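You operate a simulated robot arm through the tools that you are given. There is no shell and no other tool. Be economical: measure what you need, move in short steps, check, and stop when the job is done.

Carry out the task below with a simulated robot arm. There is one attempt and no reset: what you move stays moved.

Task
Rub off the chalk stain under the measuring jug.
Fine: lift the jug aside on to the green mat; rub with the polishing pad and lay it back where it was; stand the jug back where it stood; no spill. Set down upright: measuring jug. What is to be rubbed or washed off counts as gone when no trace of it is left.

It is judged by the outcome, as a careful person would: the job done as asked, and still so three seconds after it is handed in. It fails if anything else is knocked over, pushed out of place, dropped, spilled or broken.

Robot
A 6-joint arm with a two-finger parallel gripper, fixed in place. Base frame: the origin is at the foot of the arm, x ahead of it, y to its left, z up. Readings come in m, degrees, newtons and seconds.
With the tool pointing down near the work surface it reaches from about 0.14 to 0.74 m from the base axis. Its first joint turns from -166.0 to 166.0 degrees. Payload 3.91 kg.
The tool frame sits at the grasp point between the pads (the TCP): z along the fingers, y along the line on which they close. The tips reach 0.03 m beyond it. The gripper opens to 0.11 m. The fingers are 0.02 m wide and 0.01 m thick; the gripper's body (0.048 by 0.112 m) begins 0.055 m behind the TCP.
Orientation is that of the tool frame in the base frame, as [roll, pitch, yaw] about the fixed x, y, z axes, in that order (R = Rz(yaw) Ry(pitch) Rx(roll)). With the fingers straight down and closing along the base's y, the tool's x points along the base's -x, its y along +y and its z along -z.

Tools
- The arm moves only by the tool servo_tool. Its arguments are lists of equal length, an entry for each row: "translation": the shift along the tool's x, y, z in mm, a list of three; "dr": the turn, a rotation vector about the tool's x, y, z in degrees, a list of three; "gripper": the finger opening in mm, from 0 to 110. In form: {"translation": [[x, y, z], ...], "dr": [[wx, wy, wz], ...], "gripper": [gripper, ...]}. A call has 1 to 8 rows; each row shifts and turns the commanded pose from where the row before left it, along the tool's axes as they then stand. Each row takes 0.2 s and may step no farther than 0.05 m and 8.6 degrees from the row before; otherwise, or with a gripper value out of range, the whole call is refused. A pose out of reach is approached as far as the arm can. The call stops where the force on the tool passes 40 N (or 10 N more than at its start, if that is more) or the arm is blocked; 0.2 s more then pass. The fingers move at their own pace (about 0.045 m/s each) and stop on an object; they squeeze with about 37 N. The grip force told is the motor's: it shows also when the fingers shut on nothing. Time passes only in rows, and 0.2 s behind the last, so rows that do not move let the fingers close. The reply holds the time, the measured pose of the TCP, the force on the tool along the base axes, the opening and the grip force, in the units named above and with some noise, with the torque about the TCP (base axes, N m) and any sound that the robot's microphone picked up.
- Cameras (640 x 400 px; columns grow to the right, rows downward): "scene" is fixed at [0.2063, -0.6525, 1.4788]; the picture's right is [0.84, -0.54, 0.00], its down [-0.44, -0.69, -0.57] and it looks along [0.31, 0.48, -0.82] (base axes); focal length 221 px, centre (320, 200). "wrist" rides on the gripper at [0.071, 0.022, -0.107] in the tool frame; the picture's right is [-0.29, 0.96, 0.00], its down [-0.76, -0.23, -0.61] and it looks along [-0.58, -0.18, 0.79] (tool axes); focal length 243 px, centre (320, 200).
- get_image(camera): a new picture of that camera. No time passes.
- lift_body(by): slides the trunk up (or, below 0, down) by that many m; the arm rides with it, the base frame stays. It gives what a move gives, with no picture.
- pixel_to_xyz(camera, pixels): for up to 12 pixels [column, row] of the newest picture of that camera ("zoom" is the newest enlarged one), the place [x, y, z] in the base frame of the surface seen there, good to about 0.002 m, but the place of the scene camera against the robot may be out by one fixed shift of up to 0.018 m in any direction. No time passes.
- zoom(camera, box): a new picture of the part [left, top, right, bottom] of that camera's present view, enlarged. No time passes.
- sign_off(): hands the job in; it is judged then, once.

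Keep the steps short. Do not move on a guess: measure, check each grasp and each placing, and mend mistakes. In all there are 80 turns and 38 pictures (those below and enlarged ones count). Leave the gripper open and the arm clear of the work at the hand-in unless told otherwise, and finish with a single line.

The tools are called after "Emit:" as a command line: name --argument value ..., lists and objects as JSON in quotes. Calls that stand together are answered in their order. servo_tool: Moves the arm, as the interface text tells. Its arguments: {"type":"object","properties":{"translation":{"type":"array"},"dr":{"type":"array"},"gripper":{"type":"array"}},"required":["translation","dr","gripper"]} The other tools are called the same way: lift_body (by) slides the trunk up or down; get_image (camera) takes a picture; pixel_to_xyz (camera, pixels) gives the place of the surface under pixels of a picture; zoom (camera, box) takes an enlarged picture of a part of a camera's view; sign_off () hands the job in.

At the start:

```text
time: 0.0
tool_pos: [0.3305, -0.2206, 1.1755]
tool_rot: [-180.0, 0.1, 179.8]
wrist_force: [0.1, -0.4, 0.4]
torque: [-0.02, 0.01, -0.02]
width: 0.11
grasp_force: 0.0
trunk travel left (down, up): [-0.525, 0.065]
```

scene: 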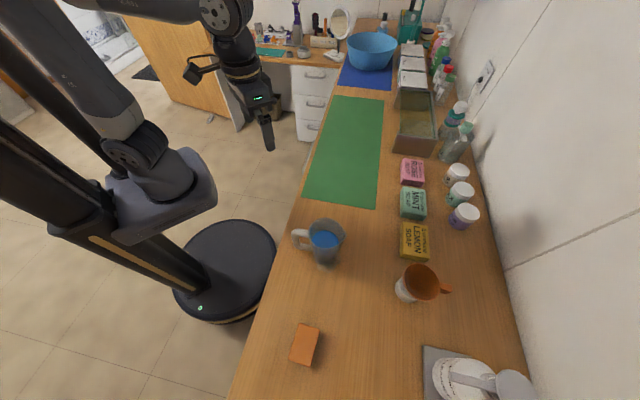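
wrist: 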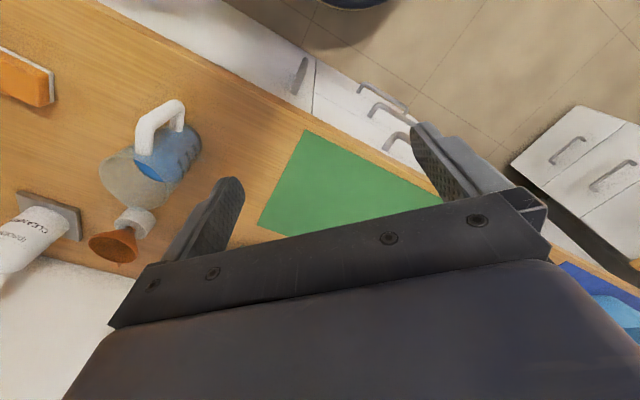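

I see the jug near scene (322,242), the orange pad near (305,344) and the green mat near (345,150). First I'll enlarge the jug area and measure these places.

Emit:
zoom --camera "scene" --box '[260, 200, 420, 300]'

Emit:
pixel_to_xyz --camera "scene" --pixels '[[323, 238], [305, 342], [294, 358], [313, 361], [319, 329], [301, 324], [350, 130], [320, 180], [375, 200], [305, 195], [270, 300], [400, 340]]'

Emit:
pixel_to_xyz --camera "wrist" --pixels '[[160, 120], [170, 150], [190, 140], [120, 170], [135, 220], [22, 75], [48, 90], [330, 180], [300, 130], [260, 222], [230, 120], [60, 150]]'

```text
4.00 times, centred on (340, 250) of scene
```

zoom: 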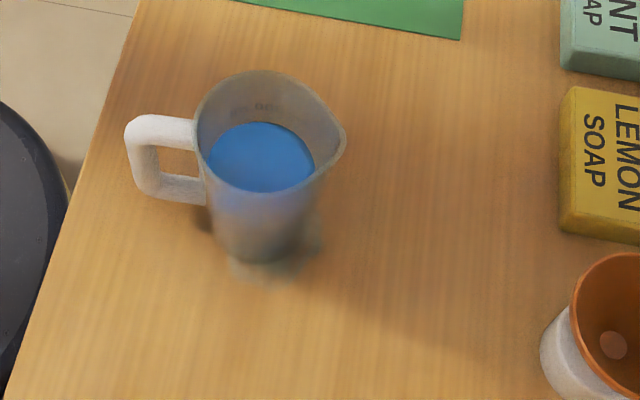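

```text
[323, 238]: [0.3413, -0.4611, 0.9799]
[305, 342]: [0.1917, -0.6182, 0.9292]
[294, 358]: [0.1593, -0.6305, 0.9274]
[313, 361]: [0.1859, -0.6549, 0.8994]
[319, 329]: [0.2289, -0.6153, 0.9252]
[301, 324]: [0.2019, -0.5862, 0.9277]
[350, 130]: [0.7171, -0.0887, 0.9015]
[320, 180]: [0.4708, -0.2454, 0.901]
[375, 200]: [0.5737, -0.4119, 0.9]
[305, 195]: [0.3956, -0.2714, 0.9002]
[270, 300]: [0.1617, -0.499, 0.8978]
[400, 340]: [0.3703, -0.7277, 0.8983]
```

```text
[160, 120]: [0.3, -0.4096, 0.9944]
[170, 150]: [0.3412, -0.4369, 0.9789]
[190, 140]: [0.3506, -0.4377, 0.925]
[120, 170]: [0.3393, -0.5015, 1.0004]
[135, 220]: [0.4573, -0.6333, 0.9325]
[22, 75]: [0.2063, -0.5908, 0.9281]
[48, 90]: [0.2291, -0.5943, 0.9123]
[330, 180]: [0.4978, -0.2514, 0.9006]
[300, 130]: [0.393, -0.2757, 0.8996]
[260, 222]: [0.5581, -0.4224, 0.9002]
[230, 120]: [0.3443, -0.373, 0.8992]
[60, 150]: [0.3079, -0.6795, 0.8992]
```

The table is at z≈0.90. The jug's handle points toward the robot and the jug holds liquid. I'll enlarge it in the wrist view to get its true size.

Emit:
zoom --camera "wrist" --box '[80, 80, 240, 280]'

```text
2.00 times, centred on (160, 180) of wrist
```

zoom: 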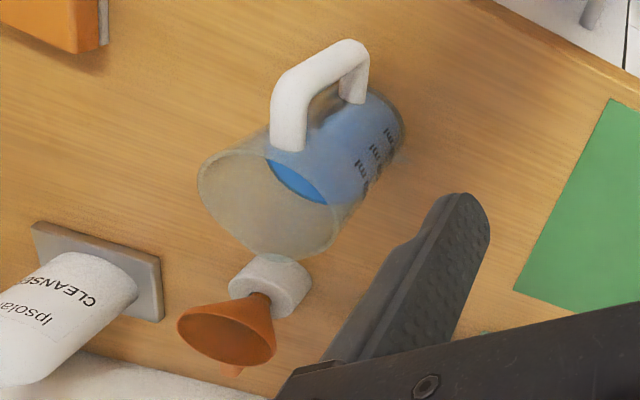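

I'll measure rim, base and handle points in this enlargement.

Emit:
pixel_to_xyz --camera "zoom" --pixels '[[201, 180], [215, 150], [265, 135], [336, 212], [318, 245], [280, 255], [402, 122], [378, 180], [285, 85], [345, 47], [288, 140], [350, 200]]'

Emit:
pixel_to_xyz --camera "scene" --pixels '[[311, 222], [325, 218], [340, 224], [345, 235], [311, 235], [297, 230], [293, 233], [309, 232], [296, 246], [316, 258], [326, 265], [322, 242]]'

```text
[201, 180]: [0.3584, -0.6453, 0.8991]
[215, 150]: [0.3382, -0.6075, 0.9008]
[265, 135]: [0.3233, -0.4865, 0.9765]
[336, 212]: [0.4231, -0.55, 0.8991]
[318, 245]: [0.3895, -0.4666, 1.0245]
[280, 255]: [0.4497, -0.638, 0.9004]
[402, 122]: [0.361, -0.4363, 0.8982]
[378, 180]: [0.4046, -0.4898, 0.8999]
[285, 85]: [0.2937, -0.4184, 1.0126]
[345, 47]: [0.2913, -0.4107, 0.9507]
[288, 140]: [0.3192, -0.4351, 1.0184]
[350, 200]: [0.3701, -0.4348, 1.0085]
```

```text
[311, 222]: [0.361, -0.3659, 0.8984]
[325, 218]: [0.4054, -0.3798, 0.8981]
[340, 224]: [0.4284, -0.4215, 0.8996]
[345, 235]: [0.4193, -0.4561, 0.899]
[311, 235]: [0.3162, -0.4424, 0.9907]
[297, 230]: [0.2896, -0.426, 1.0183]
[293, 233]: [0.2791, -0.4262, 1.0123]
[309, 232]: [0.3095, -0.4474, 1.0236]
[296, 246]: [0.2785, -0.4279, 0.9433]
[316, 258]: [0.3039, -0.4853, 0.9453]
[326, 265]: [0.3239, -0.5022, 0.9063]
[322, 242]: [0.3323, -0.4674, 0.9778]
```

The wall is transparent, so its edges are uncertain. I'll bring the wrist camera closer, to about (0.22,-0.42,1.13), well above everything, to look at the jug between the fingers.

Emit:
servo_tool --translation '[[22, -40, 9], [22, -40, 9], [22, -40, 9], [22, -40, 9], [22, -40, 9]]' --dr '[[0, 0, 0], [0, 0, 0], [0, 0, 0], [0, 0, 0], [0, 0, 0]]' --gripper '[110, 110, 110, 110, 110]'

Emit:
get_image --camera "wrist"

```text
time: 1.2
tool_pos: [0.2181, -0.4224, 1.1282]
tool_rot: [179.9, 0.0, -180.0]
wrist_force: [-0.2, -0.2, -0.5]
torque: [-0.01, -0.01, -0.06]
width: 0.1099
grasp_force: 0.0
trunk travel left (down, up): [-0.525, 0.065]
```

```text
33 pictures are left
```

wrist: 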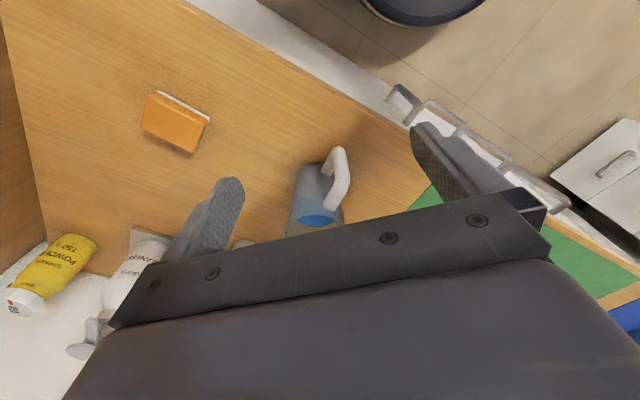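

The palm hides the jug's rim. I'll go 7 cm further in +x (tips stay at 1.10, rim at about 1.03) to see the rim.

Emit:
servo_tool --translation '[[-35, 0, -10], [-35, 0, -10]]' --dr '[[0, 0, 0], [0, 0, 0]]' --gripper '[110, 110]'

Emit:
zoom --camera "wrist" --box '[200, 80, 440, 230]'

```text
time: 1.8
tool_pos: [0.2884, -0.4198, 1.1478]
tool_rot: [180.0, 0.1, 179.9]
wrist_force: [0.2, -1.0, 0.8]
torque: [0.04, -0.01, -0.01]
width: 0.1098
grasp_force: 0.0
trunk travel left (down, up): [-0.525, 0.065]
```

```text
2.67 times, centred on (320, 155) of wrist
```

zoom: 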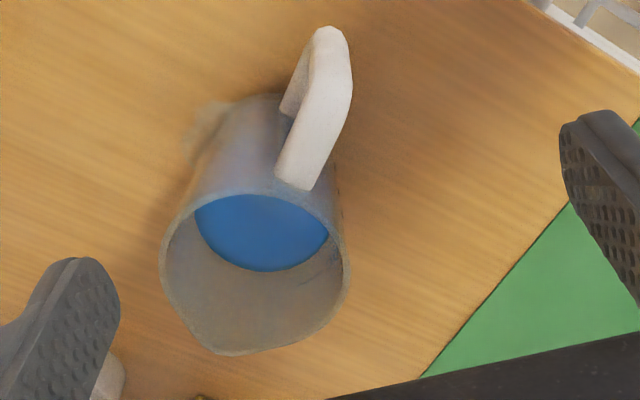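

Now the rim is clear. I'll measure points on the rim, the handle and the stain edge at (205,120).

Emit:
pixel_to_xyz --camera "zoom" --pixels '[[166, 270], [345, 270], [230, 350], [250, 191], [196, 203], [336, 300], [180, 310], [296, 180], [330, 90], [328, 35], [205, 120], [262, 235]]'

Emit:
pixel_to_xyz --camera "zoom" --pixels '[[340, 80], [312, 187], [280, 178], [345, 90], [318, 75], [248, 100], [285, 105], [222, 150], [300, 335], [170, 240], [340, 235], [295, 100]]'

```text
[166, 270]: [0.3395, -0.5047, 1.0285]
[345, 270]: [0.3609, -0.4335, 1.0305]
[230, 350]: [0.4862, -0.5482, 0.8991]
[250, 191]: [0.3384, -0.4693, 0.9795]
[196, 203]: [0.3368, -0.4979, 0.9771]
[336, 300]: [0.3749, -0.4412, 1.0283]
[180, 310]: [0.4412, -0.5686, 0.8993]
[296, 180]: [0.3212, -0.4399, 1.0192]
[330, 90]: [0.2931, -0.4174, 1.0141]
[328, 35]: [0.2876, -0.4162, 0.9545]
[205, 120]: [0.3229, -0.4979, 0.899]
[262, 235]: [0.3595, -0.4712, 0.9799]
```

```text
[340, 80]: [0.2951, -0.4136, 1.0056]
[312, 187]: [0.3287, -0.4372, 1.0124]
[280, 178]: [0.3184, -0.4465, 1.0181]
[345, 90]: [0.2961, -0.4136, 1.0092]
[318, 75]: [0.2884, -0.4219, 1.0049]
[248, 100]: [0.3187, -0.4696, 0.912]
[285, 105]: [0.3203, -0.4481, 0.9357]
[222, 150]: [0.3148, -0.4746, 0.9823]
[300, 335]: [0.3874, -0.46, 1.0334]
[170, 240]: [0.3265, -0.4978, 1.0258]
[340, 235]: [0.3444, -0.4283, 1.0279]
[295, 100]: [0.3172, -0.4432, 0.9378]
```

The rim circle has its centre near (0.3515,-0.469), diameter about 0.078 and z≈1.03. The handle points to about 138.6°. It fits the open gripper, so I'll centre above the jug and turn 41.4° so the fingers close square to the handle.

Emit:
servo_tool --translation '[[-32, -25, 0], [-31, -24, 0], [0, 0, 0], [0, 0, 0], [0, 0, 0], [0, 0, 0], [0, 0, 0]]' --dr '[[0, 0, 0], [0, 0, 0], [0, 0, 8.28], [0, 0, 8.28], [0, 0, 8.28], [0, 0, 8.28], [0, 0, 8.28]]' --gripper '[110, 110, 110, 110, 110, 110, 110]'

Emit:
get_image --camera "wrist"

```text
time: 3.4
tool_pos: [0.353, -0.4701, 1.15]
tool_rot: [180.0, 0.0, 138.4]
wrist_force: [0.5, 0.4, -0.4]
torque: [0.0, 0.04, -0.01]
width: 0.11
grasp_force: 0.1
trunk travel left (down, up): [-0.525, 0.065]
```

```text
31 pictures are left
```

wrist: 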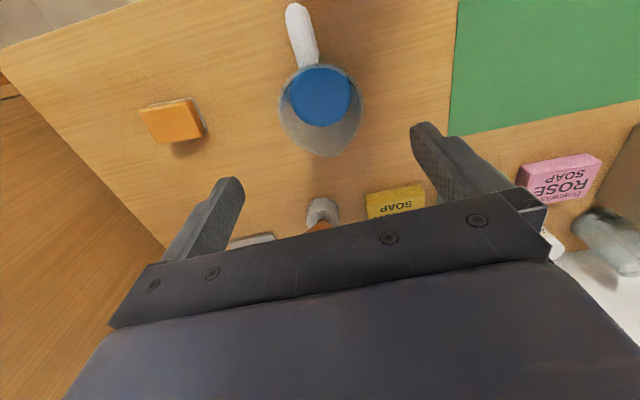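

The view is clear. I'll re-measure the rim from here, together with the mat corner and the pad corners.

Emit:
pixel_to_xyz --camera "wrist" --pixels '[[281, 100], [361, 100], [279, 115], [362, 112], [325, 156], [320, 95], [298, 12], [304, 60], [458, 3], [451, 130], [638, 102], [560, 60]]'

Emit:
pixel_to_xyz --camera "wrist" --pixels '[[142, 110], [190, 100], [203, 134], [154, 142], [172, 120], [198, 112], [180, 146], [300, 68], [345, 72], [345, 148], [293, 140], [205, 120]]'

```text
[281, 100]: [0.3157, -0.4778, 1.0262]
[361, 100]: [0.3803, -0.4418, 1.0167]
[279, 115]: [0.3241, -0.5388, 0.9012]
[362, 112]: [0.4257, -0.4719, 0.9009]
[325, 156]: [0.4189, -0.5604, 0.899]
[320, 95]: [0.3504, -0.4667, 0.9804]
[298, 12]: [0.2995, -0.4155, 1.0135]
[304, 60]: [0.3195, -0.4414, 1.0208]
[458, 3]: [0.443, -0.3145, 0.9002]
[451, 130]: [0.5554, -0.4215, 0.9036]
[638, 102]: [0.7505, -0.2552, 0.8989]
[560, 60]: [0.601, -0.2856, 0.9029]
```

```text
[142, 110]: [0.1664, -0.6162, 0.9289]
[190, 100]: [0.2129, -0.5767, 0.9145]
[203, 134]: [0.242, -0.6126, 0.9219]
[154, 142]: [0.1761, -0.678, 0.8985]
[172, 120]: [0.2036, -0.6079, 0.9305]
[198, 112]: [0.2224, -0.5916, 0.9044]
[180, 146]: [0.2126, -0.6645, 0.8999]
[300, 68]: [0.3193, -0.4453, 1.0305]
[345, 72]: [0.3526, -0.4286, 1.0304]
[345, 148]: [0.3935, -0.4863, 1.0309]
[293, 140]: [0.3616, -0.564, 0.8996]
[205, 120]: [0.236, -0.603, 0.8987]
```

The fingers are centred on the jug within about 3 mm, with about 16 mm of room on each side. I'll descend to TCP z≈0.985, which leaves the palm about 1 cm above the rim.

Emit:
servo_tool --translation '[[0, 0, 40], [0, 0, 40], [0, 0, 30], [0, 0, 20], [0, 0, 20], [0, 0, 15]]' --dr '[[0, 0, 0], [0, 0, 0], [0, 0, 0], [0, 0, 0], [0, 0, 0], [0, 0, 0]]' --gripper '[110, 110, 110, 110, 110, 110]'

Emit:
get_image --camera "wrist"

```text
time: 4.8
tool_pos: [0.3528, -0.4706, 0.9848]
tool_rot: [180.0, 0.0, 138.6]
wrist_force: [-0.4, -0.8, -0.1]
torque: [0.01, 0.0, 0.0]
width: 0.1099
grasp_force: 0.0
trunk travel left (down, up): [-0.525, 0.065]
```

```text
30 pictures are left
```

wrist: 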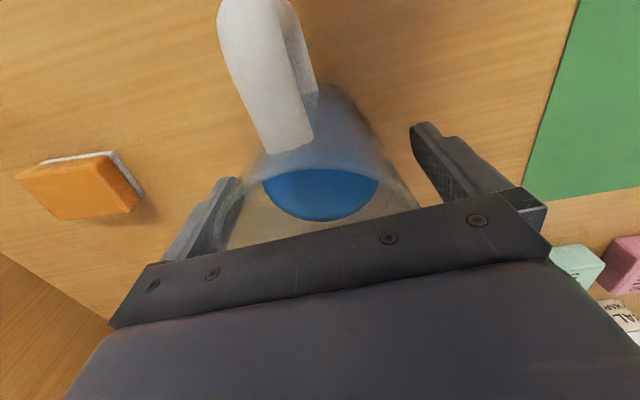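

The fingers straddle the jug. I'll close part way to 92 mm and check the gaps on each side before squeezing.

Emit:
servo_tool --translation '[[0, 0, 0], [0, 0, 0]]' --dr '[[0, 0, 0], [0, 0, 0]]' --gripper '[92, 92]'

Emit:
zoom --camera "wrist" --box '[160, 80, 480, 280]'

```text
time: 5.4
tool_pos: [0.3526, -0.4701, 0.9855]
tool_rot: [-180.0, 0.1, 138.4]
wrist_force: [0.3, -0.4, -0.3]
torque: [-0.01, 0.0, -0.02]
width: 0.0918
grasp_force: 0.0
trunk travel left (down, up): [-0.525, 0.065]
```

```text
2.00 times, centred on (320, 180) of wrist
```

zoom: 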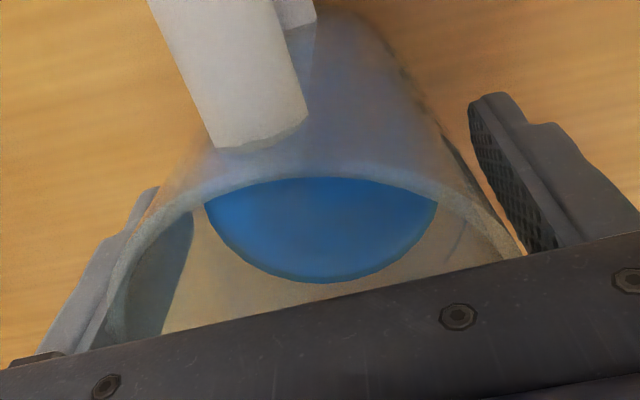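

Both fingers are outside the wall with no force. I'll close in small steps so I can notice if one side touches first.

Emit:
servo_tool --translation '[[0, 0, 0], [0, 0, 0], [0, 0, 0]]' --dr '[[0, 0, 0], [0, 0, 0], [0, 0, 0]]' --gripper '[88, 85, 83]'

```text
time: 6.2
tool_pos: [0.3526, -0.4702, 0.9853]
tool_rot: [180.0, 0.0, 138.4]
wrist_force: [-0.2, 0.4, 0.9]
torque: [-0.04, -0.01, 0.01]
width: 0.0838
grasp_force: 1.0
trunk travel left (down, up): [-0.525, 0.065]
```

Still nearly no force at 83.8 mm. I'll close further.

Emit:
servo_tool --translation '[[0, 0, 0], [0, 0, 0]]' --dr '[[0, 0, 0], [0, 0, 0]]' --gripper '[81, 79]'

```text
time: 6.8
tool_pos: [0.3524, -0.4701, 0.9853]
tool_rot: [180.0, 0.0, 138.6]
wrist_force: [0.7, 0.3, 1.3]
torque: [-0.01, -0.01, -0.02]
width: 0.0837
grasp_force: 36.8
trunk travel left (down, up): [-0.525, 0.065]
```

The fingers stopped on the jug at 83.7 mm with a 36.8 N grip, and there is no side force. I'll lift 5 cm slowly and straight up.

Emit:
servo_tool --translation '[[0, 0, 0], [0, 0, -3], [0, 0, -7], [0, 0, -12], [0, 0, -14], [0, 0, -12], [0, 0, -6]]' --dr '[[0, 0, 0], [0, 0, 0], [0, 0, 0], [0, 0, 0], [0, 0, 0], [0, 0, 0], [0, 0, 0]]' --gripper '[70, 70, 70, 70, 70, 70, 70]'

Emit:
get_image --camera "scene"

```text
time: 8.4
tool_pos: [0.3534, -0.4706, 1.0392]
tool_rot: [180.0, 0.0, 138.5]
wrist_force: [0.5, 1.2, -4.4]
torque: [-0.05, -0.09, -0.01]
width: 0.0834
grasp_force: 36.9
trunk travel left (down, up): [-0.525, 0.065]
```

```text
28 pictures are left
```

scene: 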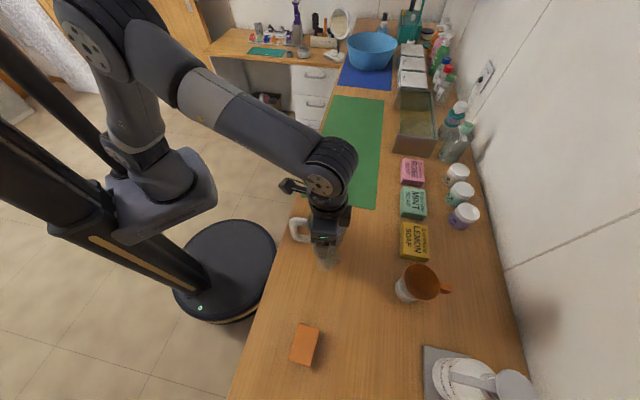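

The jug hangs steady: the load is about 4.4 N and its width is holding. I'll carry it gently along tool +y toward the mat, about 276 mm in two smooth halves.

Emit:
servo_tool --translation '[[0, 6, 0], [0, 12, 0], [0, 18, 0], [0, 22, 0], [0, 24, 0], [0, 24, 0], [0, 20, 0], [0, 12, 0]]' --dr '[[0, 0, 0], [0, 0, 0], [0, 0, 0], [0, 0, 0], [0, 0, 0], [0, 0, 0], [0, 0, 0], [0, 0, 0]]' --gripper '[70, 70, 70, 70, 70, 70, 70, 70]'

Emit:
servo_tool --translation '[[0, 6, 0], [0, 12, 0], [0, 18, 0], [0, 22, 0], [0, 24, 0], [0, 24, 0], [0, 20, 0], [0, 12, 0]]' --dr '[[0, 0, 0], [0, 0, 0], [0, 0, 0], [0, 0, 0], [0, 0, 0], [0, 0, 0], [0, 0, 0], [0, 0, 0]]' --gripper '[70, 70, 70, 70, 70, 70, 70, 70]'

Emit:
get_image --camera "wrist"

Emit:
get_image --camera "scene"

```text
time: 10.2
tool_pos: [0.4434, -0.3692, 1.0392]
tool_rot: [-179.9, 0.0, 138.4]
wrist_force: [0.6, -0.6, -3.7]
torque: [-0.06, -0.08, 0.03]
width: 0.0833
grasp_force: 37.0
trunk travel left (down, up): [-0.525, 0.065]
```

```text
time: 12.0
tool_pos: [0.535, -0.263, 1.0388]
tool_rot: [-180.0, 0.0, 138.5]
wrist_force: [0.7, -0.6, -3.5]
torque: [-0.02, -0.08, -0.01]
width: 0.0832
grasp_force: 37.0
trunk travel left (down, up): [-0.525, 0.065]
```

```text
27 pictures are left
```

wrist: 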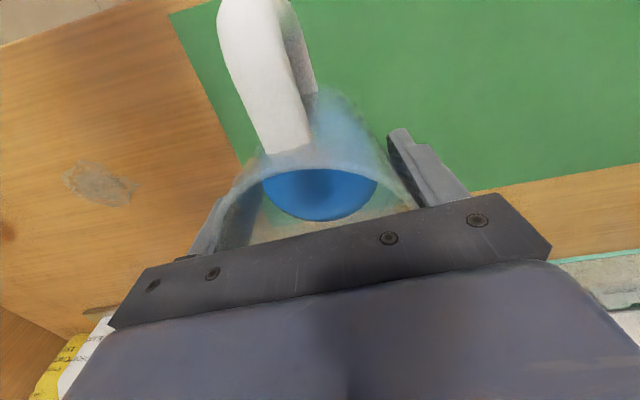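

```text
26 pictures are left
```

scene: 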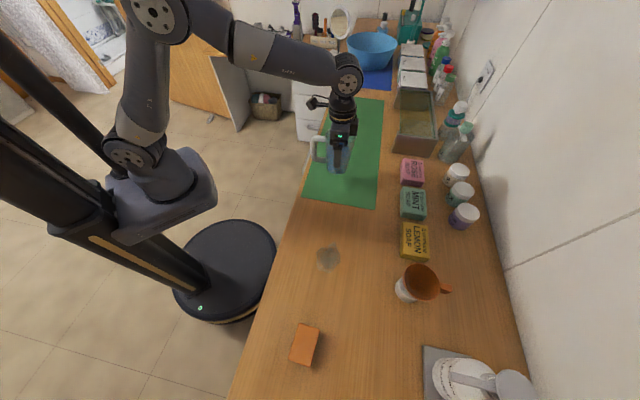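

The jug is over the mat, and the stain shows at wrist (100,183). I'll measure the stain outline while I have this view, then lower the jug to just above the mat.

Emit:
pixel_to_xyz --camera "wrist" --pixels '[[63, 180], [75, 163], [90, 163], [115, 172], [137, 184], [130, 200], [112, 206], [85, 198], [98, 184]]'

Emit:
pixel_to_xyz --camera "scene" --pixels '[[317, 258], [328, 245], [339, 258], [328, 271], [328, 258], [340, 252]]'

Emit:
servo_tool --translation '[[0, 0, 8], [0, 0, 14], [0, 0, 14], [0, 0, 8], [0, 0, 4]]' --dr '[[0, 0, 0], [0, 0, 0], [0, 0, 0], [0, 0, 0], [0, 0, 0]]' --gripper '[70, 70, 70, 70, 70]'

```text
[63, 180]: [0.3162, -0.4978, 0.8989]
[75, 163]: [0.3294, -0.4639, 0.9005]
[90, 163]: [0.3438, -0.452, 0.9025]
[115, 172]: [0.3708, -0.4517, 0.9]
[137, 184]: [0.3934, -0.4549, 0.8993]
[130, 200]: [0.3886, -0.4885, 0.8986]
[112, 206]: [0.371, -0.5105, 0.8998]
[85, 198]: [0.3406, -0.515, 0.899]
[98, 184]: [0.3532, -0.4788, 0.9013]
```

```text
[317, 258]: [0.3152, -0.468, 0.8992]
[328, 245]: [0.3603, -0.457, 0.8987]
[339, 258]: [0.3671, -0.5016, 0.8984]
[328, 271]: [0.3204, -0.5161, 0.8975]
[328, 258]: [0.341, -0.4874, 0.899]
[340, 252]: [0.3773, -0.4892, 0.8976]
```

```text
time: 13.2
tool_pos: [0.535, -0.264, 0.9903]
tool_rot: [-180.0, 0.0, 138.5]
wrist_force: [1.0, -0.3, -4.5]
torque: [-0.1, -0.07, 0.01]
width: 0.0832
grasp_force: 37.1
trunk travel left (down, up): [-0.525, 0.065]
```

Still hanging freely (-4.5 N). I'll lower in 1 mm steps until the mat carries the load.

Emit:
servo_tool --translation '[[0, 0, 1], [0, 0, 1], [0, 0, 1]]' --dr '[[0, 0, 0], [0, 0, 0], [0, 0, 0]]' --gripper '[70, 70, 70]'

```text
time: 14.0
tool_pos: [0.5356, -0.2642, 0.9862]
tool_rot: [-180.0, 0.1, 138.6]
wrist_force: [1.2, -0.8, 0.4]
torque: [-0.04, -0.04, 0.0]
width: 0.0834
grasp_force: 37.0
trunk travel left (down, up): [-0.525, 0.065]
```

The load on the tool has gone (0.4 N), so the jug stands on the mat. I'll open slowly.

Emit:
servo_tool --translation '[[0, 0, 0], [0, 0, 0], [0, 0, 0], [0, 0, 0], [0, 0, 0]]' --dr '[[0, 0, 0], [0, 0, 0], [0, 0, 0], [0, 0, 0], [0, 0, 0]]' --gripper '[86, 92, 100, 110, 110]'

Emit:
get_image --camera "wrist"

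```text
time: 15.2
tool_pos: [0.5352, -0.2646, 0.9861]
tool_rot: [-179.9, 0.0, 138.5]
wrist_force: [-0.2, 0.3, -1.1]
torque: [0.0, -0.01, 0.01]
width: 0.11
grasp_force: 0.1
trunk travel left (down, up): [-0.525, 0.065]
```

```text
25 pictures are left
```

wrist: 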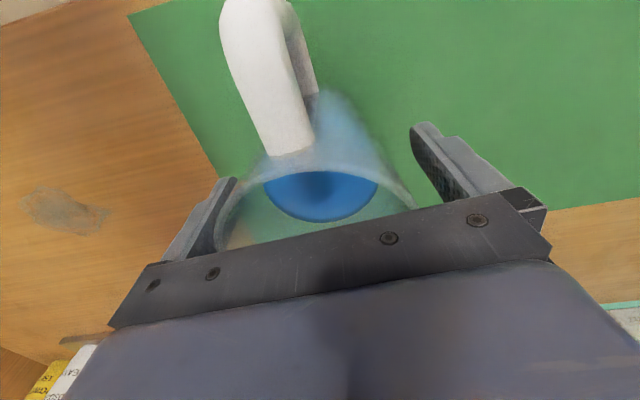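

The jug stands upright, clear of both fingers. I'll rise straight up to z≈1.15.

Emit:
servo_tool --translation '[[0, 0, -15], [0, 0, -30], [0, 0, -40], [0, 0, -40], [0, 0, -40]]' --dr '[[0, 0, 0], [0, 0, 0], [0, 0, 0], [0, 0, 0], [0, 0, 0]]' --gripper '[110, 110, 110, 110, 110]'

Emit:
servo_tool --translation '[[0, -45, 0], [0, -45, 0], [0, -45, 0], [0, -45, 0], [0, -45, 0], [0, -45, 0], [0, -45, 0], [0, -45, 0]]' --dr '[[0, 0, 0], [0, 0, 0], [0, 0, 0], [0, 0, 0], [0, 0, 0], [0, 0, 0], [0, 0, 0], [0, 0, 0]]' --gripper '[110, 110, 110, 110, 110, 110, 110, 110]'

Emit:
get_image --camera "wrist"

```text
time: 16.4
tool_pos: [0.5379, -0.2616, 1.1505]
tool_rot: [179.9, -0.1, 138.4]
wrist_force: [0.1, 0.6, 0.0]
torque: [-0.01, 0.01, 0.03]
width: 0.1097
grasp_force: 0.1
trunk travel left (down, up): [-0.525, 0.065]
```

```text
time: 18.2
tool_pos: [0.2993, -0.534, 1.1523]
tool_rot: [-180.0, 0.0, 138.6]
wrist_force: [1.0, -0.5, 0.3]
torque: [0.0, 0.03, 0.01]
width: 0.11
grasp_force: 0.1
trunk travel left (down, up): [-0.525, 0.065]
```

```text
24 pictures are left
```

wrist: 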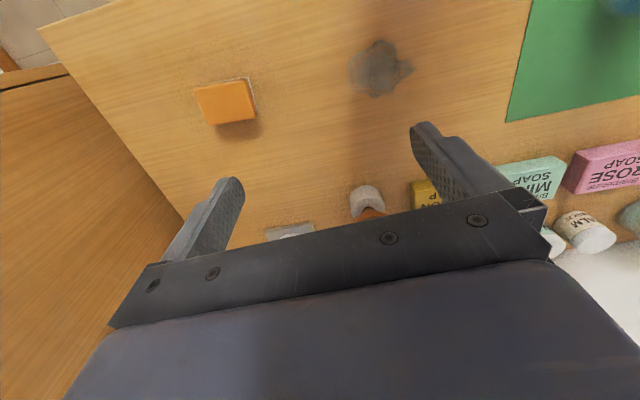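

I see the stain at (378,68) and the pad at (225,102). I'll enlarge both and measure them.

Emit:
zoom --camera "wrist" --box '[180, 20, 436, 180]'

Emit:
pixel_to_xyz --camera "wrist" --pixels '[[196, 90], [246, 82], [254, 117], [206, 124], [225, 102], [349, 68], [378, 42], [410, 70], [378, 94], [400, 82], [360, 85], [362, 50]]'

```text
2.50 times, centred on (308, 100) of wrist
```

zoom: 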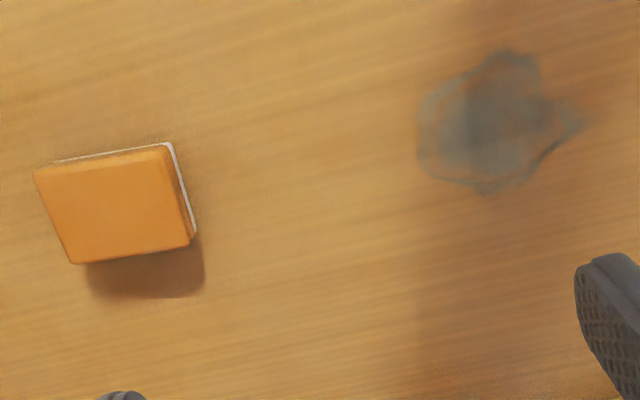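

```text
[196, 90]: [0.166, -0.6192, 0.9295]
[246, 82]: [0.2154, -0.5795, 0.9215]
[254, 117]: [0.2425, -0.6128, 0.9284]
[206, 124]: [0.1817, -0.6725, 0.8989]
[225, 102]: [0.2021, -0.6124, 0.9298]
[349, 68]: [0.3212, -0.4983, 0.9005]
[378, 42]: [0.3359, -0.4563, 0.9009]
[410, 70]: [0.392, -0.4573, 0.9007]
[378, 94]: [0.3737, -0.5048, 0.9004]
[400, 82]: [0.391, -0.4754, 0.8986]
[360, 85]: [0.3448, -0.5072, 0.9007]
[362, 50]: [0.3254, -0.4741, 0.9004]
```

I'll pin down the pad's top face and sides in the enlargement, and the stain's full outline.

Emit:
pixel_to_xyz --camera "zoom" --pixels '[[42, 176], [72, 256], [160, 156], [184, 240], [55, 215], [172, 198], [100, 168], [128, 248], [112, 208], [193, 230], [178, 165], [60, 162]]'

Emit:
pixel_to_xyz --camera "zoom" --pixels '[[416, 140], [425, 95], [460, 68], [505, 48], [538, 62], [552, 98], [590, 122], [550, 158], [520, 188], [485, 196], [445, 184], [420, 165]]'

```text
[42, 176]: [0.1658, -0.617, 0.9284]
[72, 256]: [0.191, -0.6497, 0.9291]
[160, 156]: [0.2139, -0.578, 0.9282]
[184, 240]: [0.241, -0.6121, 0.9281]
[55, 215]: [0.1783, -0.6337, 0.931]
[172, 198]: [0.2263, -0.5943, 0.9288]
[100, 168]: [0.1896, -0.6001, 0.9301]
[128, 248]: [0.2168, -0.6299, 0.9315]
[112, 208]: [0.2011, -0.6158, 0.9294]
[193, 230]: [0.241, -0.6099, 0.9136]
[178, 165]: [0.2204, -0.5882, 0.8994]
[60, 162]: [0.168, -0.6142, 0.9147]
```

```text
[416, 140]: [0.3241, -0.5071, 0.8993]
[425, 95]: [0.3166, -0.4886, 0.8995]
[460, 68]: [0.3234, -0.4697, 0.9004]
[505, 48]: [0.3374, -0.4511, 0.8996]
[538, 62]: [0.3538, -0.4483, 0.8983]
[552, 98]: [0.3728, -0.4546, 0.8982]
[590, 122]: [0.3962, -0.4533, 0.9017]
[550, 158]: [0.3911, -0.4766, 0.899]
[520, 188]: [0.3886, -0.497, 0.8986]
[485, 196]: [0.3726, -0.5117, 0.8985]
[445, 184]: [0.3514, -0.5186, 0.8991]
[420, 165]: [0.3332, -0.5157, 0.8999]
```

The pad's centre is at (0.203,-0.614), its long axis at about 38°, its top at 0.93 and its size about 66×45×30 mm. The stain spans roughly x 0.316–0.397, y −0.519–−0.448. I'll move above the pad and turn 10.6° so the fingers close along its long side.

Emit:
servo_tool --translation '[[6.3, -41.3, 0], [6.3, -41.3, 0], [6.4, -41.4, 0], [0, 0, 0], [0, 0, 0], [0, 0, 40], [0, 0, 40], [0, 0, 0]]' --dr '[[0, 0, 0], [0, 0, 0], [0, 0, 0], [0, 0, 5.3], [0, 0, 5.3], [0, 0, 0], [0, 0, 0], [0, 0, 0]]' --gripper '[110, 110, 110, 110, 110, 110, 110, 110]'

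Emit:
get_image --camera "wrist"

```text
time: 20.0
tool_pos: [0.2016, -0.6155, 1.0711]
tool_rot: [180.0, 0.0, 127.9]
wrist_force: [-0.1, -0.2, 0.2]
torque: [0.03, -0.04, -0.01]
width: 0.1101
grasp_force: 0.1
trunk travel left (down, up): [-0.525, 0.065]
```

```text
22 pictures are left
```

wrist: 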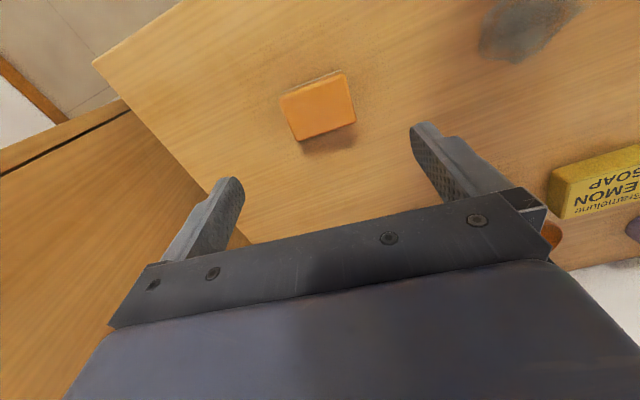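

I'll check the pad's corners again from this closer view.

Emit:
pixel_to_xyz --camera "wrist" --pixels '[[284, 98], [344, 77], [353, 119], [298, 137], [318, 108], [314, 88], [325, 128]]'

```text
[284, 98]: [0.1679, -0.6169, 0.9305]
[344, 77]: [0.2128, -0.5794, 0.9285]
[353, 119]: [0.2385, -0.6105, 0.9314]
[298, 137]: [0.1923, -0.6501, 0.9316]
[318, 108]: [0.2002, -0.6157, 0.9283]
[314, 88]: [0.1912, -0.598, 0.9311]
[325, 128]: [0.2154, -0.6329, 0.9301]
```

Centre (0.203,-0.614) confirmed. I'll make a small correction (+1.8 mm, −1.2°) and descend to TCP z≈0.938, so the tips stay about 8 mm above the table.

Emit:
servo_tool --translation '[[0, 1.8, 30], [0, 0, 40], [0, 0, 35], [0, 0, 18], [0, 0, 10], [0, 0, 0]]' --dr '[[0, 0, -1.2], [0, 0, 0], [0, 0, 0], [0, 0, 0], [0, 0, 0], [0, 0, 0]]' --gripper '[110, 110, 110, 110, 110, 110]'

Emit:
get_image --camera "wrist"

```text
time: 21.4
tool_pos: [0.2013, -0.6117, 0.9395]
tool_rot: [-180.0, 0.2, 129.1]
wrist_force: [-0.3, -0.2, 1.1]
torque: [-0.01, 0.03, 0.0]
width: 0.11
grasp_force: 0.1
trunk travel left (down, up): [-0.525, 0.065]
```

```text
21 pictures are left
```

wrist: 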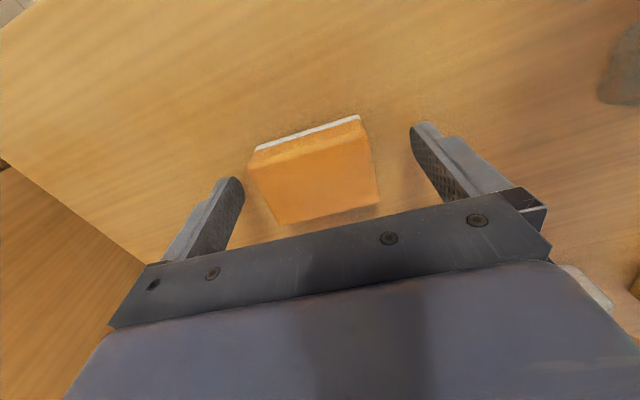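

The pad is centred between the fingers. I'll close on it.

Emit:
servo_tool --translation '[[0, 0, 0], [0, 0, 0], [0, 0, 0], [0, 0, 0], [0, 0, 0]]' --dr '[[0, 0, 0], [0, 0, 0], [0, 0, 0], [0, 0, 0], [0, 0, 0]]' --gripper '[80, 70, 64, 58, 55]'

```text
time: 22.6
tool_pos: [0.202, -0.6106, 0.9397]
tool_rot: [-180.0, -0.1, 129.1]
wrist_force: [0.1, 0.2, -0.1]
torque: [-0.03, 0.01, -0.02]
width: 0.069
grasp_force: 36.8
trunk travel left (down, up): [-0.525, 0.065]
```

Gripped at 69 mm and 36.8 N, with a resting height of 0.9395 to remember. I'll lift 30 mm and carry the pad over the left part of the stain.

Emit:
servo_tool --translation '[[0, 0, -10], [0, 0, -20], [0, 30, 0], [0, 40, 0], [0, 40, 0], [2.7, 38, 0], [0, 30, 0]]' --dr '[[0, 0, 0], [0, 0, 0], [0, 0, 0], [0, 0, 0], [0, 0, 0], [0, 0, 0], [0, 0, 0]]' --gripper '[55, 55, 55, 55, 55, 55, 55]'

Emit:
get_image --camera "wrist"

```text
time: 24.2
tool_pos: [0.3389, -0.4956, 0.9691]
tool_rot: [-180.0, -0.1, 129.1]
wrist_force: [-0.3, -0.1, -0.7]
torque: [0.04, -0.02, -0.01]
width: 0.0688
grasp_force: 37.7
trunk travel left (down, up): [-0.525, 0.065]
```

```text
20 pictures are left
```

wrist: 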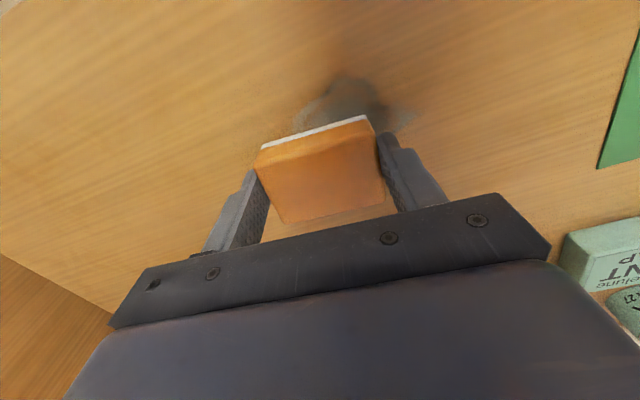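

The pad is level and over the stain. I'll lower it onto the table and then press in small steps, reading the force.

Emit:
servo_tool --translation '[[0, 0, 14], [0, 0, 11], [0, 0, 3], [0, 0, 1], [0, 0, 1]]' --dr '[[0, 0, 0], [0, 0, 0], [0, 0, 0], [0, 0, 0], [0, 0, 0]]' --gripper '[55, 55, 55, 55, 55]'

```text
time: 25.4
tool_pos: [0.339, -0.4975, 0.9397]
tool_rot: [-180.0, 0.1, 129.0]
wrist_force: [0.1, 0.3, -0.6]
torque: [-0.02, 0.0, -0.02]
width: 0.0689
grasp_force: 37.1
trunk travel left (down, up): [-0.525, 0.065]
```

Just at the surface with no load yet. I'll press 2 mm more.

Emit:
servo_tool --translation '[[0, 0, 1], [0, 0, 1]]' --dr '[[0, 0, 0], [0, 0, 0]]' --gripper '[55, 55]'

```text
time: 26.0
tool_pos: [0.3388, -0.4974, 0.9398]
tool_rot: [-179.9, 0.2, 129.1]
wrist_force: [-0.5, 2.2, 14.8]
torque: [0.28, 0.1, 0.01]
width: 0.0691
grasp_force: 37.2
trunk travel left (down, up): [-0.525, 0.065]
```

Pressing with about 15 N. I'll rub back and forth ±36 mm along tool x.

Emit:
servo_tool --translation '[[18, 0, 0], [18, 0, 0], [-18, 0, 0], [-18, 0, 0], [-18, 0, 0], [-18, 0, 0], [18, 0, 0], [18, 0, 0]]' --dr '[[0, 0, 0], [0, 0, 0], [0, 0, 0], [0, 0, 0], [0, 0, 0], [0, 0, 0], [0, 0, 0], [0, 0, 0]]' --gripper '[55, 55, 55, 55, 55, 55, 55, 55]'

```text
time: 27.8
tool_pos: [0.3395, -0.4995, 0.9408]
tool_rot: [180.0, 0.2, 129.0]
wrist_force: [5.9, -5.5, 25.7]
torque: [0.09, -0.05, -0.02]
width: 0.0691
grasp_force: 37.3
trunk travel left (down, up): [-0.525, 0.065]
```

The rub works (friction about 8 N, press 26 N). I'll ease up 0.5 mm, shift +22 mm along tool y and rub the middle.

Emit:
servo_tool --translation '[[0, 11, -0.5], [0, 11, 0], [18, 0, 0], [18, 0, 0], [-18, 0, 0], [-18, 0, 0], [-18, 0, 0], [-18, 0, 0]]' --dr '[[0, 0, 0], [0, 0, 0], [0, 0, 0], [0, 0, 0], [0, 0, 0], [0, 0, 0], [0, 0, 0], [0, 0, 0]]' --gripper '[55, 55, 55, 55, 55, 55, 55, 55]'

Emit:
servo_tool --translation '[[0, 12, 0], [0, 13, 0], [18, 0, 0], [18, 0, 0], [18, 0, 0], [18, 0, 0], [-18, 0, 0], [-18, 0, 0]]' --dr '[[0, 0, 0], [0, 0, 0], [0, 0, 0], [0, 0, 0], [0, 0, 0], [0, 0, 0], [0, 0, 0], [0, 0, 0]]' --gripper '[55, 55, 55, 55, 55, 55, 55, 55]'

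```text
time: 29.6
tool_pos: [0.3771, -0.5113, 0.9391]
tool_rot: [-180.0, 0.1, 129.1]
wrist_force: [-3.4, 2.8, 14.2]
torque: [0.26, 0.05, 0.03]
width: 0.0689
grasp_force: 37.1
trunk travel left (down, up): [-0.525, 0.065]
```

```text
time: 31.4
tool_pos: [0.3742, -0.4662, 0.9383]
tool_rot: [180.0, 0.0, 129.1]
wrist_force: [-2.2, 1.8, 8.5]
torque: [0.03, 0.01, -0.02]
width: 0.069
grasp_force: 37.1
trunk travel left (down, up): [-0.525, 0.065]
```

The first pass is done. I'll lift and back off along −y to look at the result.

Emit:
servo_tool --translation '[[0, 0, -20], [0, 0, -40], [0, -45, -20], [0, -45, 0], [20, -45, 0]]' --dr '[[0, 0, 0], [0, 0, 0], [0, 0, 0], [0, 0, 0], [0, 0, 0]]' --gripper '[55, 55, 55, 55, 55]'

Emit:
get_image --camera "wrist"

```text
time: 32.6
tool_pos: [0.2571, -0.5394, 1.0182]
tool_rot: [-180.0, 0.0, 129.2]
wrist_force: [0.8, -0.2, -1.3]
torque: [0.01, 0.02, 0.01]
width: 0.0687
grasp_force: 36.8
trunk travel left (down, up): [-0.525, 0.065]
```

```text
19 pictures are left
```

wrist: 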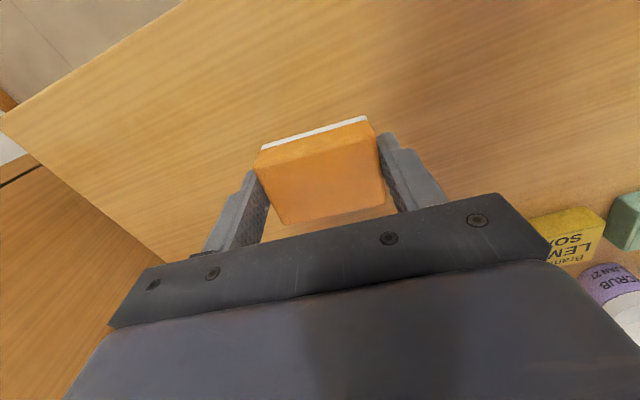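

The stain is no longer obvious. I'll enlarge both views of the spot to look for any trace.

Emit:
zoom --camera "wrist" --box '[340, 20, 560, 170]'

Emit:
zoom --camera "scene" --box '[270, 210, 390, 300]'

```text
2.67 times, centred on (450, 95) of wrist
```

zoom: 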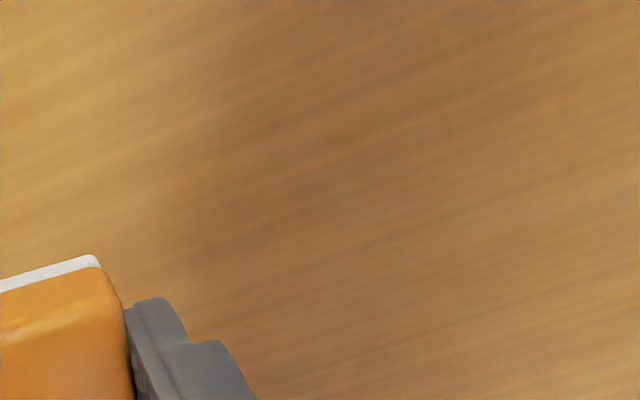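

```text
4.44 times, centred on (330, 255) of scene
```

zoom: 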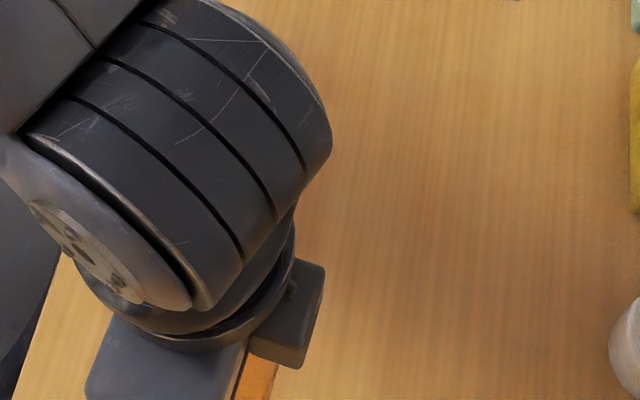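

No trace visible. I'll confirm that these wrist pixels do cover the stain's former place.

Emit:
pixel_to_xyz --camera "wrist" --pixels '[[370, 90], [390, 130], [400, 80], [430, 60], [430, 110], [400, 120], [450, 100], [420, 140]]'

```text
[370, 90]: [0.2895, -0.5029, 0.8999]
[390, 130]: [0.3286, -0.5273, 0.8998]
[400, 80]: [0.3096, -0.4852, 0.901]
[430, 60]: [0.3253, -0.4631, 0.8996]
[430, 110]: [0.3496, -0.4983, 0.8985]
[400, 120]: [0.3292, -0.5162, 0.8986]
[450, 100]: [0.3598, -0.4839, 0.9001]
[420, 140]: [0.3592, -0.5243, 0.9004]
```

The whole area is covered and clean. I'll carry the pad back to its place (0.2015,-0.6115) and lower it to just above the table.

Emit:
servo_tool --translation '[[-10.4, -44.3, 0], [-10.4, -44.3, 0], [0, 0, 0], [0, 0, 35], [0, 0, 25], [0, 0, 12], [0, 0, 2]]' --dr '[[0, 0, 0], [0, 0, 0], [0, 0, 0], [0, 0, 0], [0, 0, 0], [0, 0, 0], [0, 0, 0]]' --gripper '[55, 55, 55, 55, 55, 55, 55]'

```text
time: 34.2
tool_pos: [0.2025, -0.6109, 0.9438]
tool_rot: [180.0, 0.0, 129.1]
wrist_force: [1.4, -0.1, -0.1]
torque: [0.0, 0.03, -0.03]
width: 0.0692
grasp_force: 36.9
trunk travel left (down, up): [-0.525, 0.065]
```

In place to within 1 mm. I'll lower in 1 mm steps to contact.

Emit:
servo_tool --translation '[[0, 0, 1.5], [0, 0, 1], [0, 0, 1], [0, 0, 1]]' --dr '[[0, 0, 0], [0, 0, 0], [0, 0, 0], [0, 0, 0]]' --gripper '[55, 55, 55, 55]'

```text
time: 35.2
tool_pos: [0.2036, -0.6094, 0.9393]
tool_rot: [-180.0, 0.0, 129.2]
wrist_force: [-0.1, -0.7, -1.0]
torque: [-0.01, -0.02, 0.01]
width: 0.0688
grasp_force: 37.3
trunk travel left (down, up): [-0.525, 0.065]
```

No contact force yet. Two more small steps.

Emit:
servo_tool --translation '[[0, -1, 0.7], [0, 0, 0.7]]' --dr '[[0, 0, 0], [0, 0, 0]]' --gripper '[55, 55]'

```text
time: 35.8
tool_pos: [0.2012, -0.6103, 0.9399]
tool_rot: [-179.9, 0.2, 129.1]
wrist_force: [2.6, 1.8, 5.7]
torque: [0.12, -0.07, -0.02]
width: 0.0688
grasp_force: 37.2
trunk travel left (down, up): [-0.525, 0.065]
```

Contact at 5.7 N, so the pad rests on the table. I'll open, then rise.

Emit:
servo_tool --translation '[[0, 0, 0], [0, 0, 0], [0, 0, 0], [0, 0, 0], [0, 0, 0]]' --dr '[[0, 0, 0], [0, 0, 0], [0, 0, 0], [0, 0, 0], [0, 0, 0]]' --gripper '[74, 84, 95, 110, 110]'

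Emit:
servo_tool --translation '[[0, 0, -15], [0, 0, -35], [0, 0, -45], [0, 0, -45], [0, 0, -45], [0, 0, -25], [0, 0, 0]]' --dr '[[0, 0, 0], [0, 0, 0], [0, 0, 0], [0, 0, 0], [0, 0, 0], [0, 0, 0], [0, 0, 0]]' --gripper '[110, 110, 110, 110, 110, 110, 110]'

Emit:
get_image --camera "wrist"

```text
time: 37.0
tool_pos: [0.2018, -0.6108, 0.9378]
tool_rot: [180.0, -0.1, 129.2]
wrist_force: [-0.9, 0.1, 0.5]
torque: [0.0, -0.01, 0.01]
width: 0.1101
grasp_force: 0.1
trunk travel left (down, up): [-0.525, 0.065]
```

```text
time: 38.6
tool_pos: [0.2013, -0.6095, 1.1484]
tool_rot: [-180.0, 0.0, 129.1]
wrist_force: [0.5, 0.3, -0.1]
torque: [0.02, 0.0, -0.02]
width: 0.11
grasp_force: 0.1
trunk travel left (down, up): [-0.525, 0.065]
```

```text
16 pictures are left
```

wrist: 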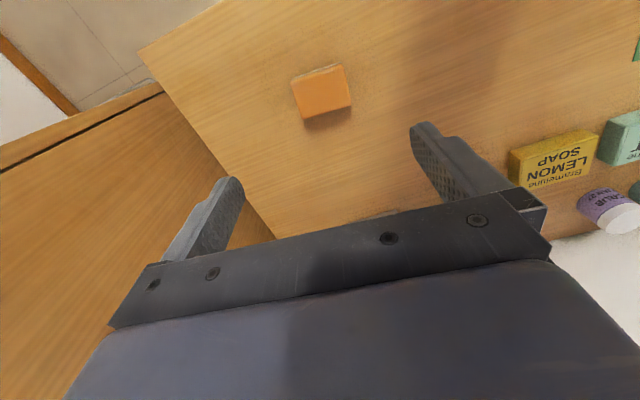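

The pad lies flat at (321,91). I'll compare its corners with the original ones and look closely at the cleaned spot.

Emit:
pixel_to_xyz --camera "wrist" --pixels '[[294, 82], [341, 67], [349, 103], [305, 117], [321, 92]]'

Emit:
zoom --camera "wrist" --box '[360, 0, 600, 150]'

```text
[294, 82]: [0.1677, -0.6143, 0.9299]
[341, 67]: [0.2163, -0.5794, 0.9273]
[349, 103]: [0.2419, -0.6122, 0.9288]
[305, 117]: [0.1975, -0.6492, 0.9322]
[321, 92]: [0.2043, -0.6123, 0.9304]
```

```text
2.67 times, centred on (480, 75) of wrist
```

zoom: 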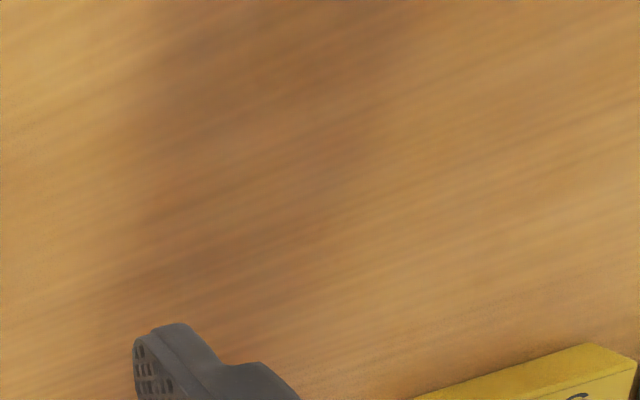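

The pad is back within about 2 mm. I'll go to the pose where I first saw the stain clearly and compare views, which is on the way to the jug.

Emit:
servo_tool --translation '[[0, 0, 0], [0, 0, 0], [-7.8, 40.5, 0], [-7.8, 40.5, 0], [-7.7, 40.5, 0], [0, 0, 0]]' --dr '[[0, 0, -4.7], [0, 0, -4.7], [0, 0, 0], [0, 0, 0], [0, 0, 0], [0, 0, 0]]' --gripper '[110, 110, 110, 110, 110, 110]'

Emit:
zoom --camera "wrist" --box '[180, 20, 436, 180]'

```text
time: 40.0
tool_pos: [0.3001, -0.5336, 1.1484]
tool_rot: [-179.9, 0.0, 138.5]
wrist_force: [0.3, 0.6, -0.1]
torque: [-0.01, 0.06, -0.01]
width: 0.11
grasp_force: 0.0
trunk travel left (down, up): [-0.525, 0.065]
```

```text
2.50 times, centred on (308, 100) of wrist
```

zoom: 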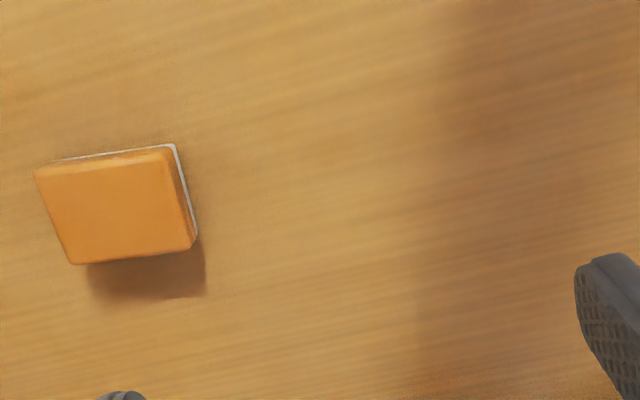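

The pad sits exactly as before, and the stain is completely gone. Next I'll go back above the jug at (0.5355,-0.2642).

Emit:
servo_tool --translation '[[0.3, 44.7, 0], [0.3, 44.7, 0], [0.3, 44.7, 0], [0.3, 44.7, 0], [0.3, 44.7, 0], [0.3, 44.7, 0], [0.3, 44.8, 0], [0.3, 44.8, 0]]' --dr '[[0, 0, 0], [0, 0, 0], [0, 0, 0], [0, 0, 0], [0, 0, 0], [0, 0, 0], [0, 0, 0], [0, 0, 0]]' --gripper '[110, 110, 110, 110, 110, 110, 110, 110]'

Emit:
servo_tool --translation '[[0, 0, 0]]' --dr '[[0, 0, 0]]' --gripper '[110]'

Emit:
get_image --camera "wrist"

```text
time: 41.8
tool_pos: [0.5351, -0.2634, 1.148]
tool_rot: [180.0, 0.1, 138.6]
wrist_force: [-1.2, -0.9, 0.6]
torque: [0.02, -0.01, -0.02]
width: 0.1099
grasp_force: 0.1
trunk travel left (down, up): [-0.525, 0.065]
```

```text
time: 42.2
tool_pos: [0.5358, -0.2649, 1.1475]
tool_rot: [179.9, 0.0, 138.5]
wrist_force: [-0.2, 0.0, 0.4]
torque: [0.01, 0.0, 0.01]
width: 0.1099
grasp_force: 0.1
trunk travel left (down, up): [-0.525, 0.065]
```

```text
13 pictures are left
```

wrist: 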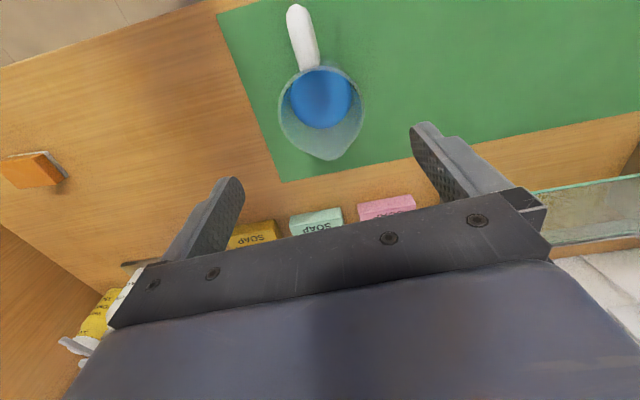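

The jug appears in the same place relative to the gripper as at the first grasp. I'll descend to z≈0.986.

Emit:
servo_tool --translation '[[0, 0, 40], [0, 0, 40], [0, 0, 30], [0, 0, 20], [0, 0, 20], [0, 0, 11.5], [0, 0, 0]]' --dr '[[0, 0, 0], [0, 0, 0], [0, 0, 0], [0, 0, 0], [0, 0, 0], [0, 0, 0], [0, 0, 0]]' --gripper '[110, 110, 110, 110, 110, 110, 110]'

Emit:
servo_tool --translation '[[0, 0, 0], [0, 0, 0], [0, 0, 0], [0, 0, 0], [0, 0, 0], [0, 0, 0]]' --dr '[[0, 0, 0], [0, 0, 0], [0, 0, 0], [0, 0, 0], [0, 0, 0], [0, 0, 0]]' --gripper '[100, 92, 87, 83, 78, 70]'

```text
time: 43.8
tool_pos: [0.5356, -0.2662, 0.9859]
tool_rot: [-180.0, -0.1, 138.5]
wrist_force: [-0.3, -0.5, 0.0]
torque: [-0.02, 0.02, -0.02]
width: 0.1101
grasp_force: 0.1
trunk travel left (down, up): [-0.525, 0.065]
```

```text
time: 45.2
tool_pos: [0.5351, -0.2655, 0.9862]
tool_rot: [180.0, 0.0, 138.4]
wrist_force: [1.3, 0.8, 0.9]
torque: [0.0, 0.0, -0.02]
width: 0.0832
grasp_force: 36.8
trunk travel left (down, up): [-0.525, 0.065]
```

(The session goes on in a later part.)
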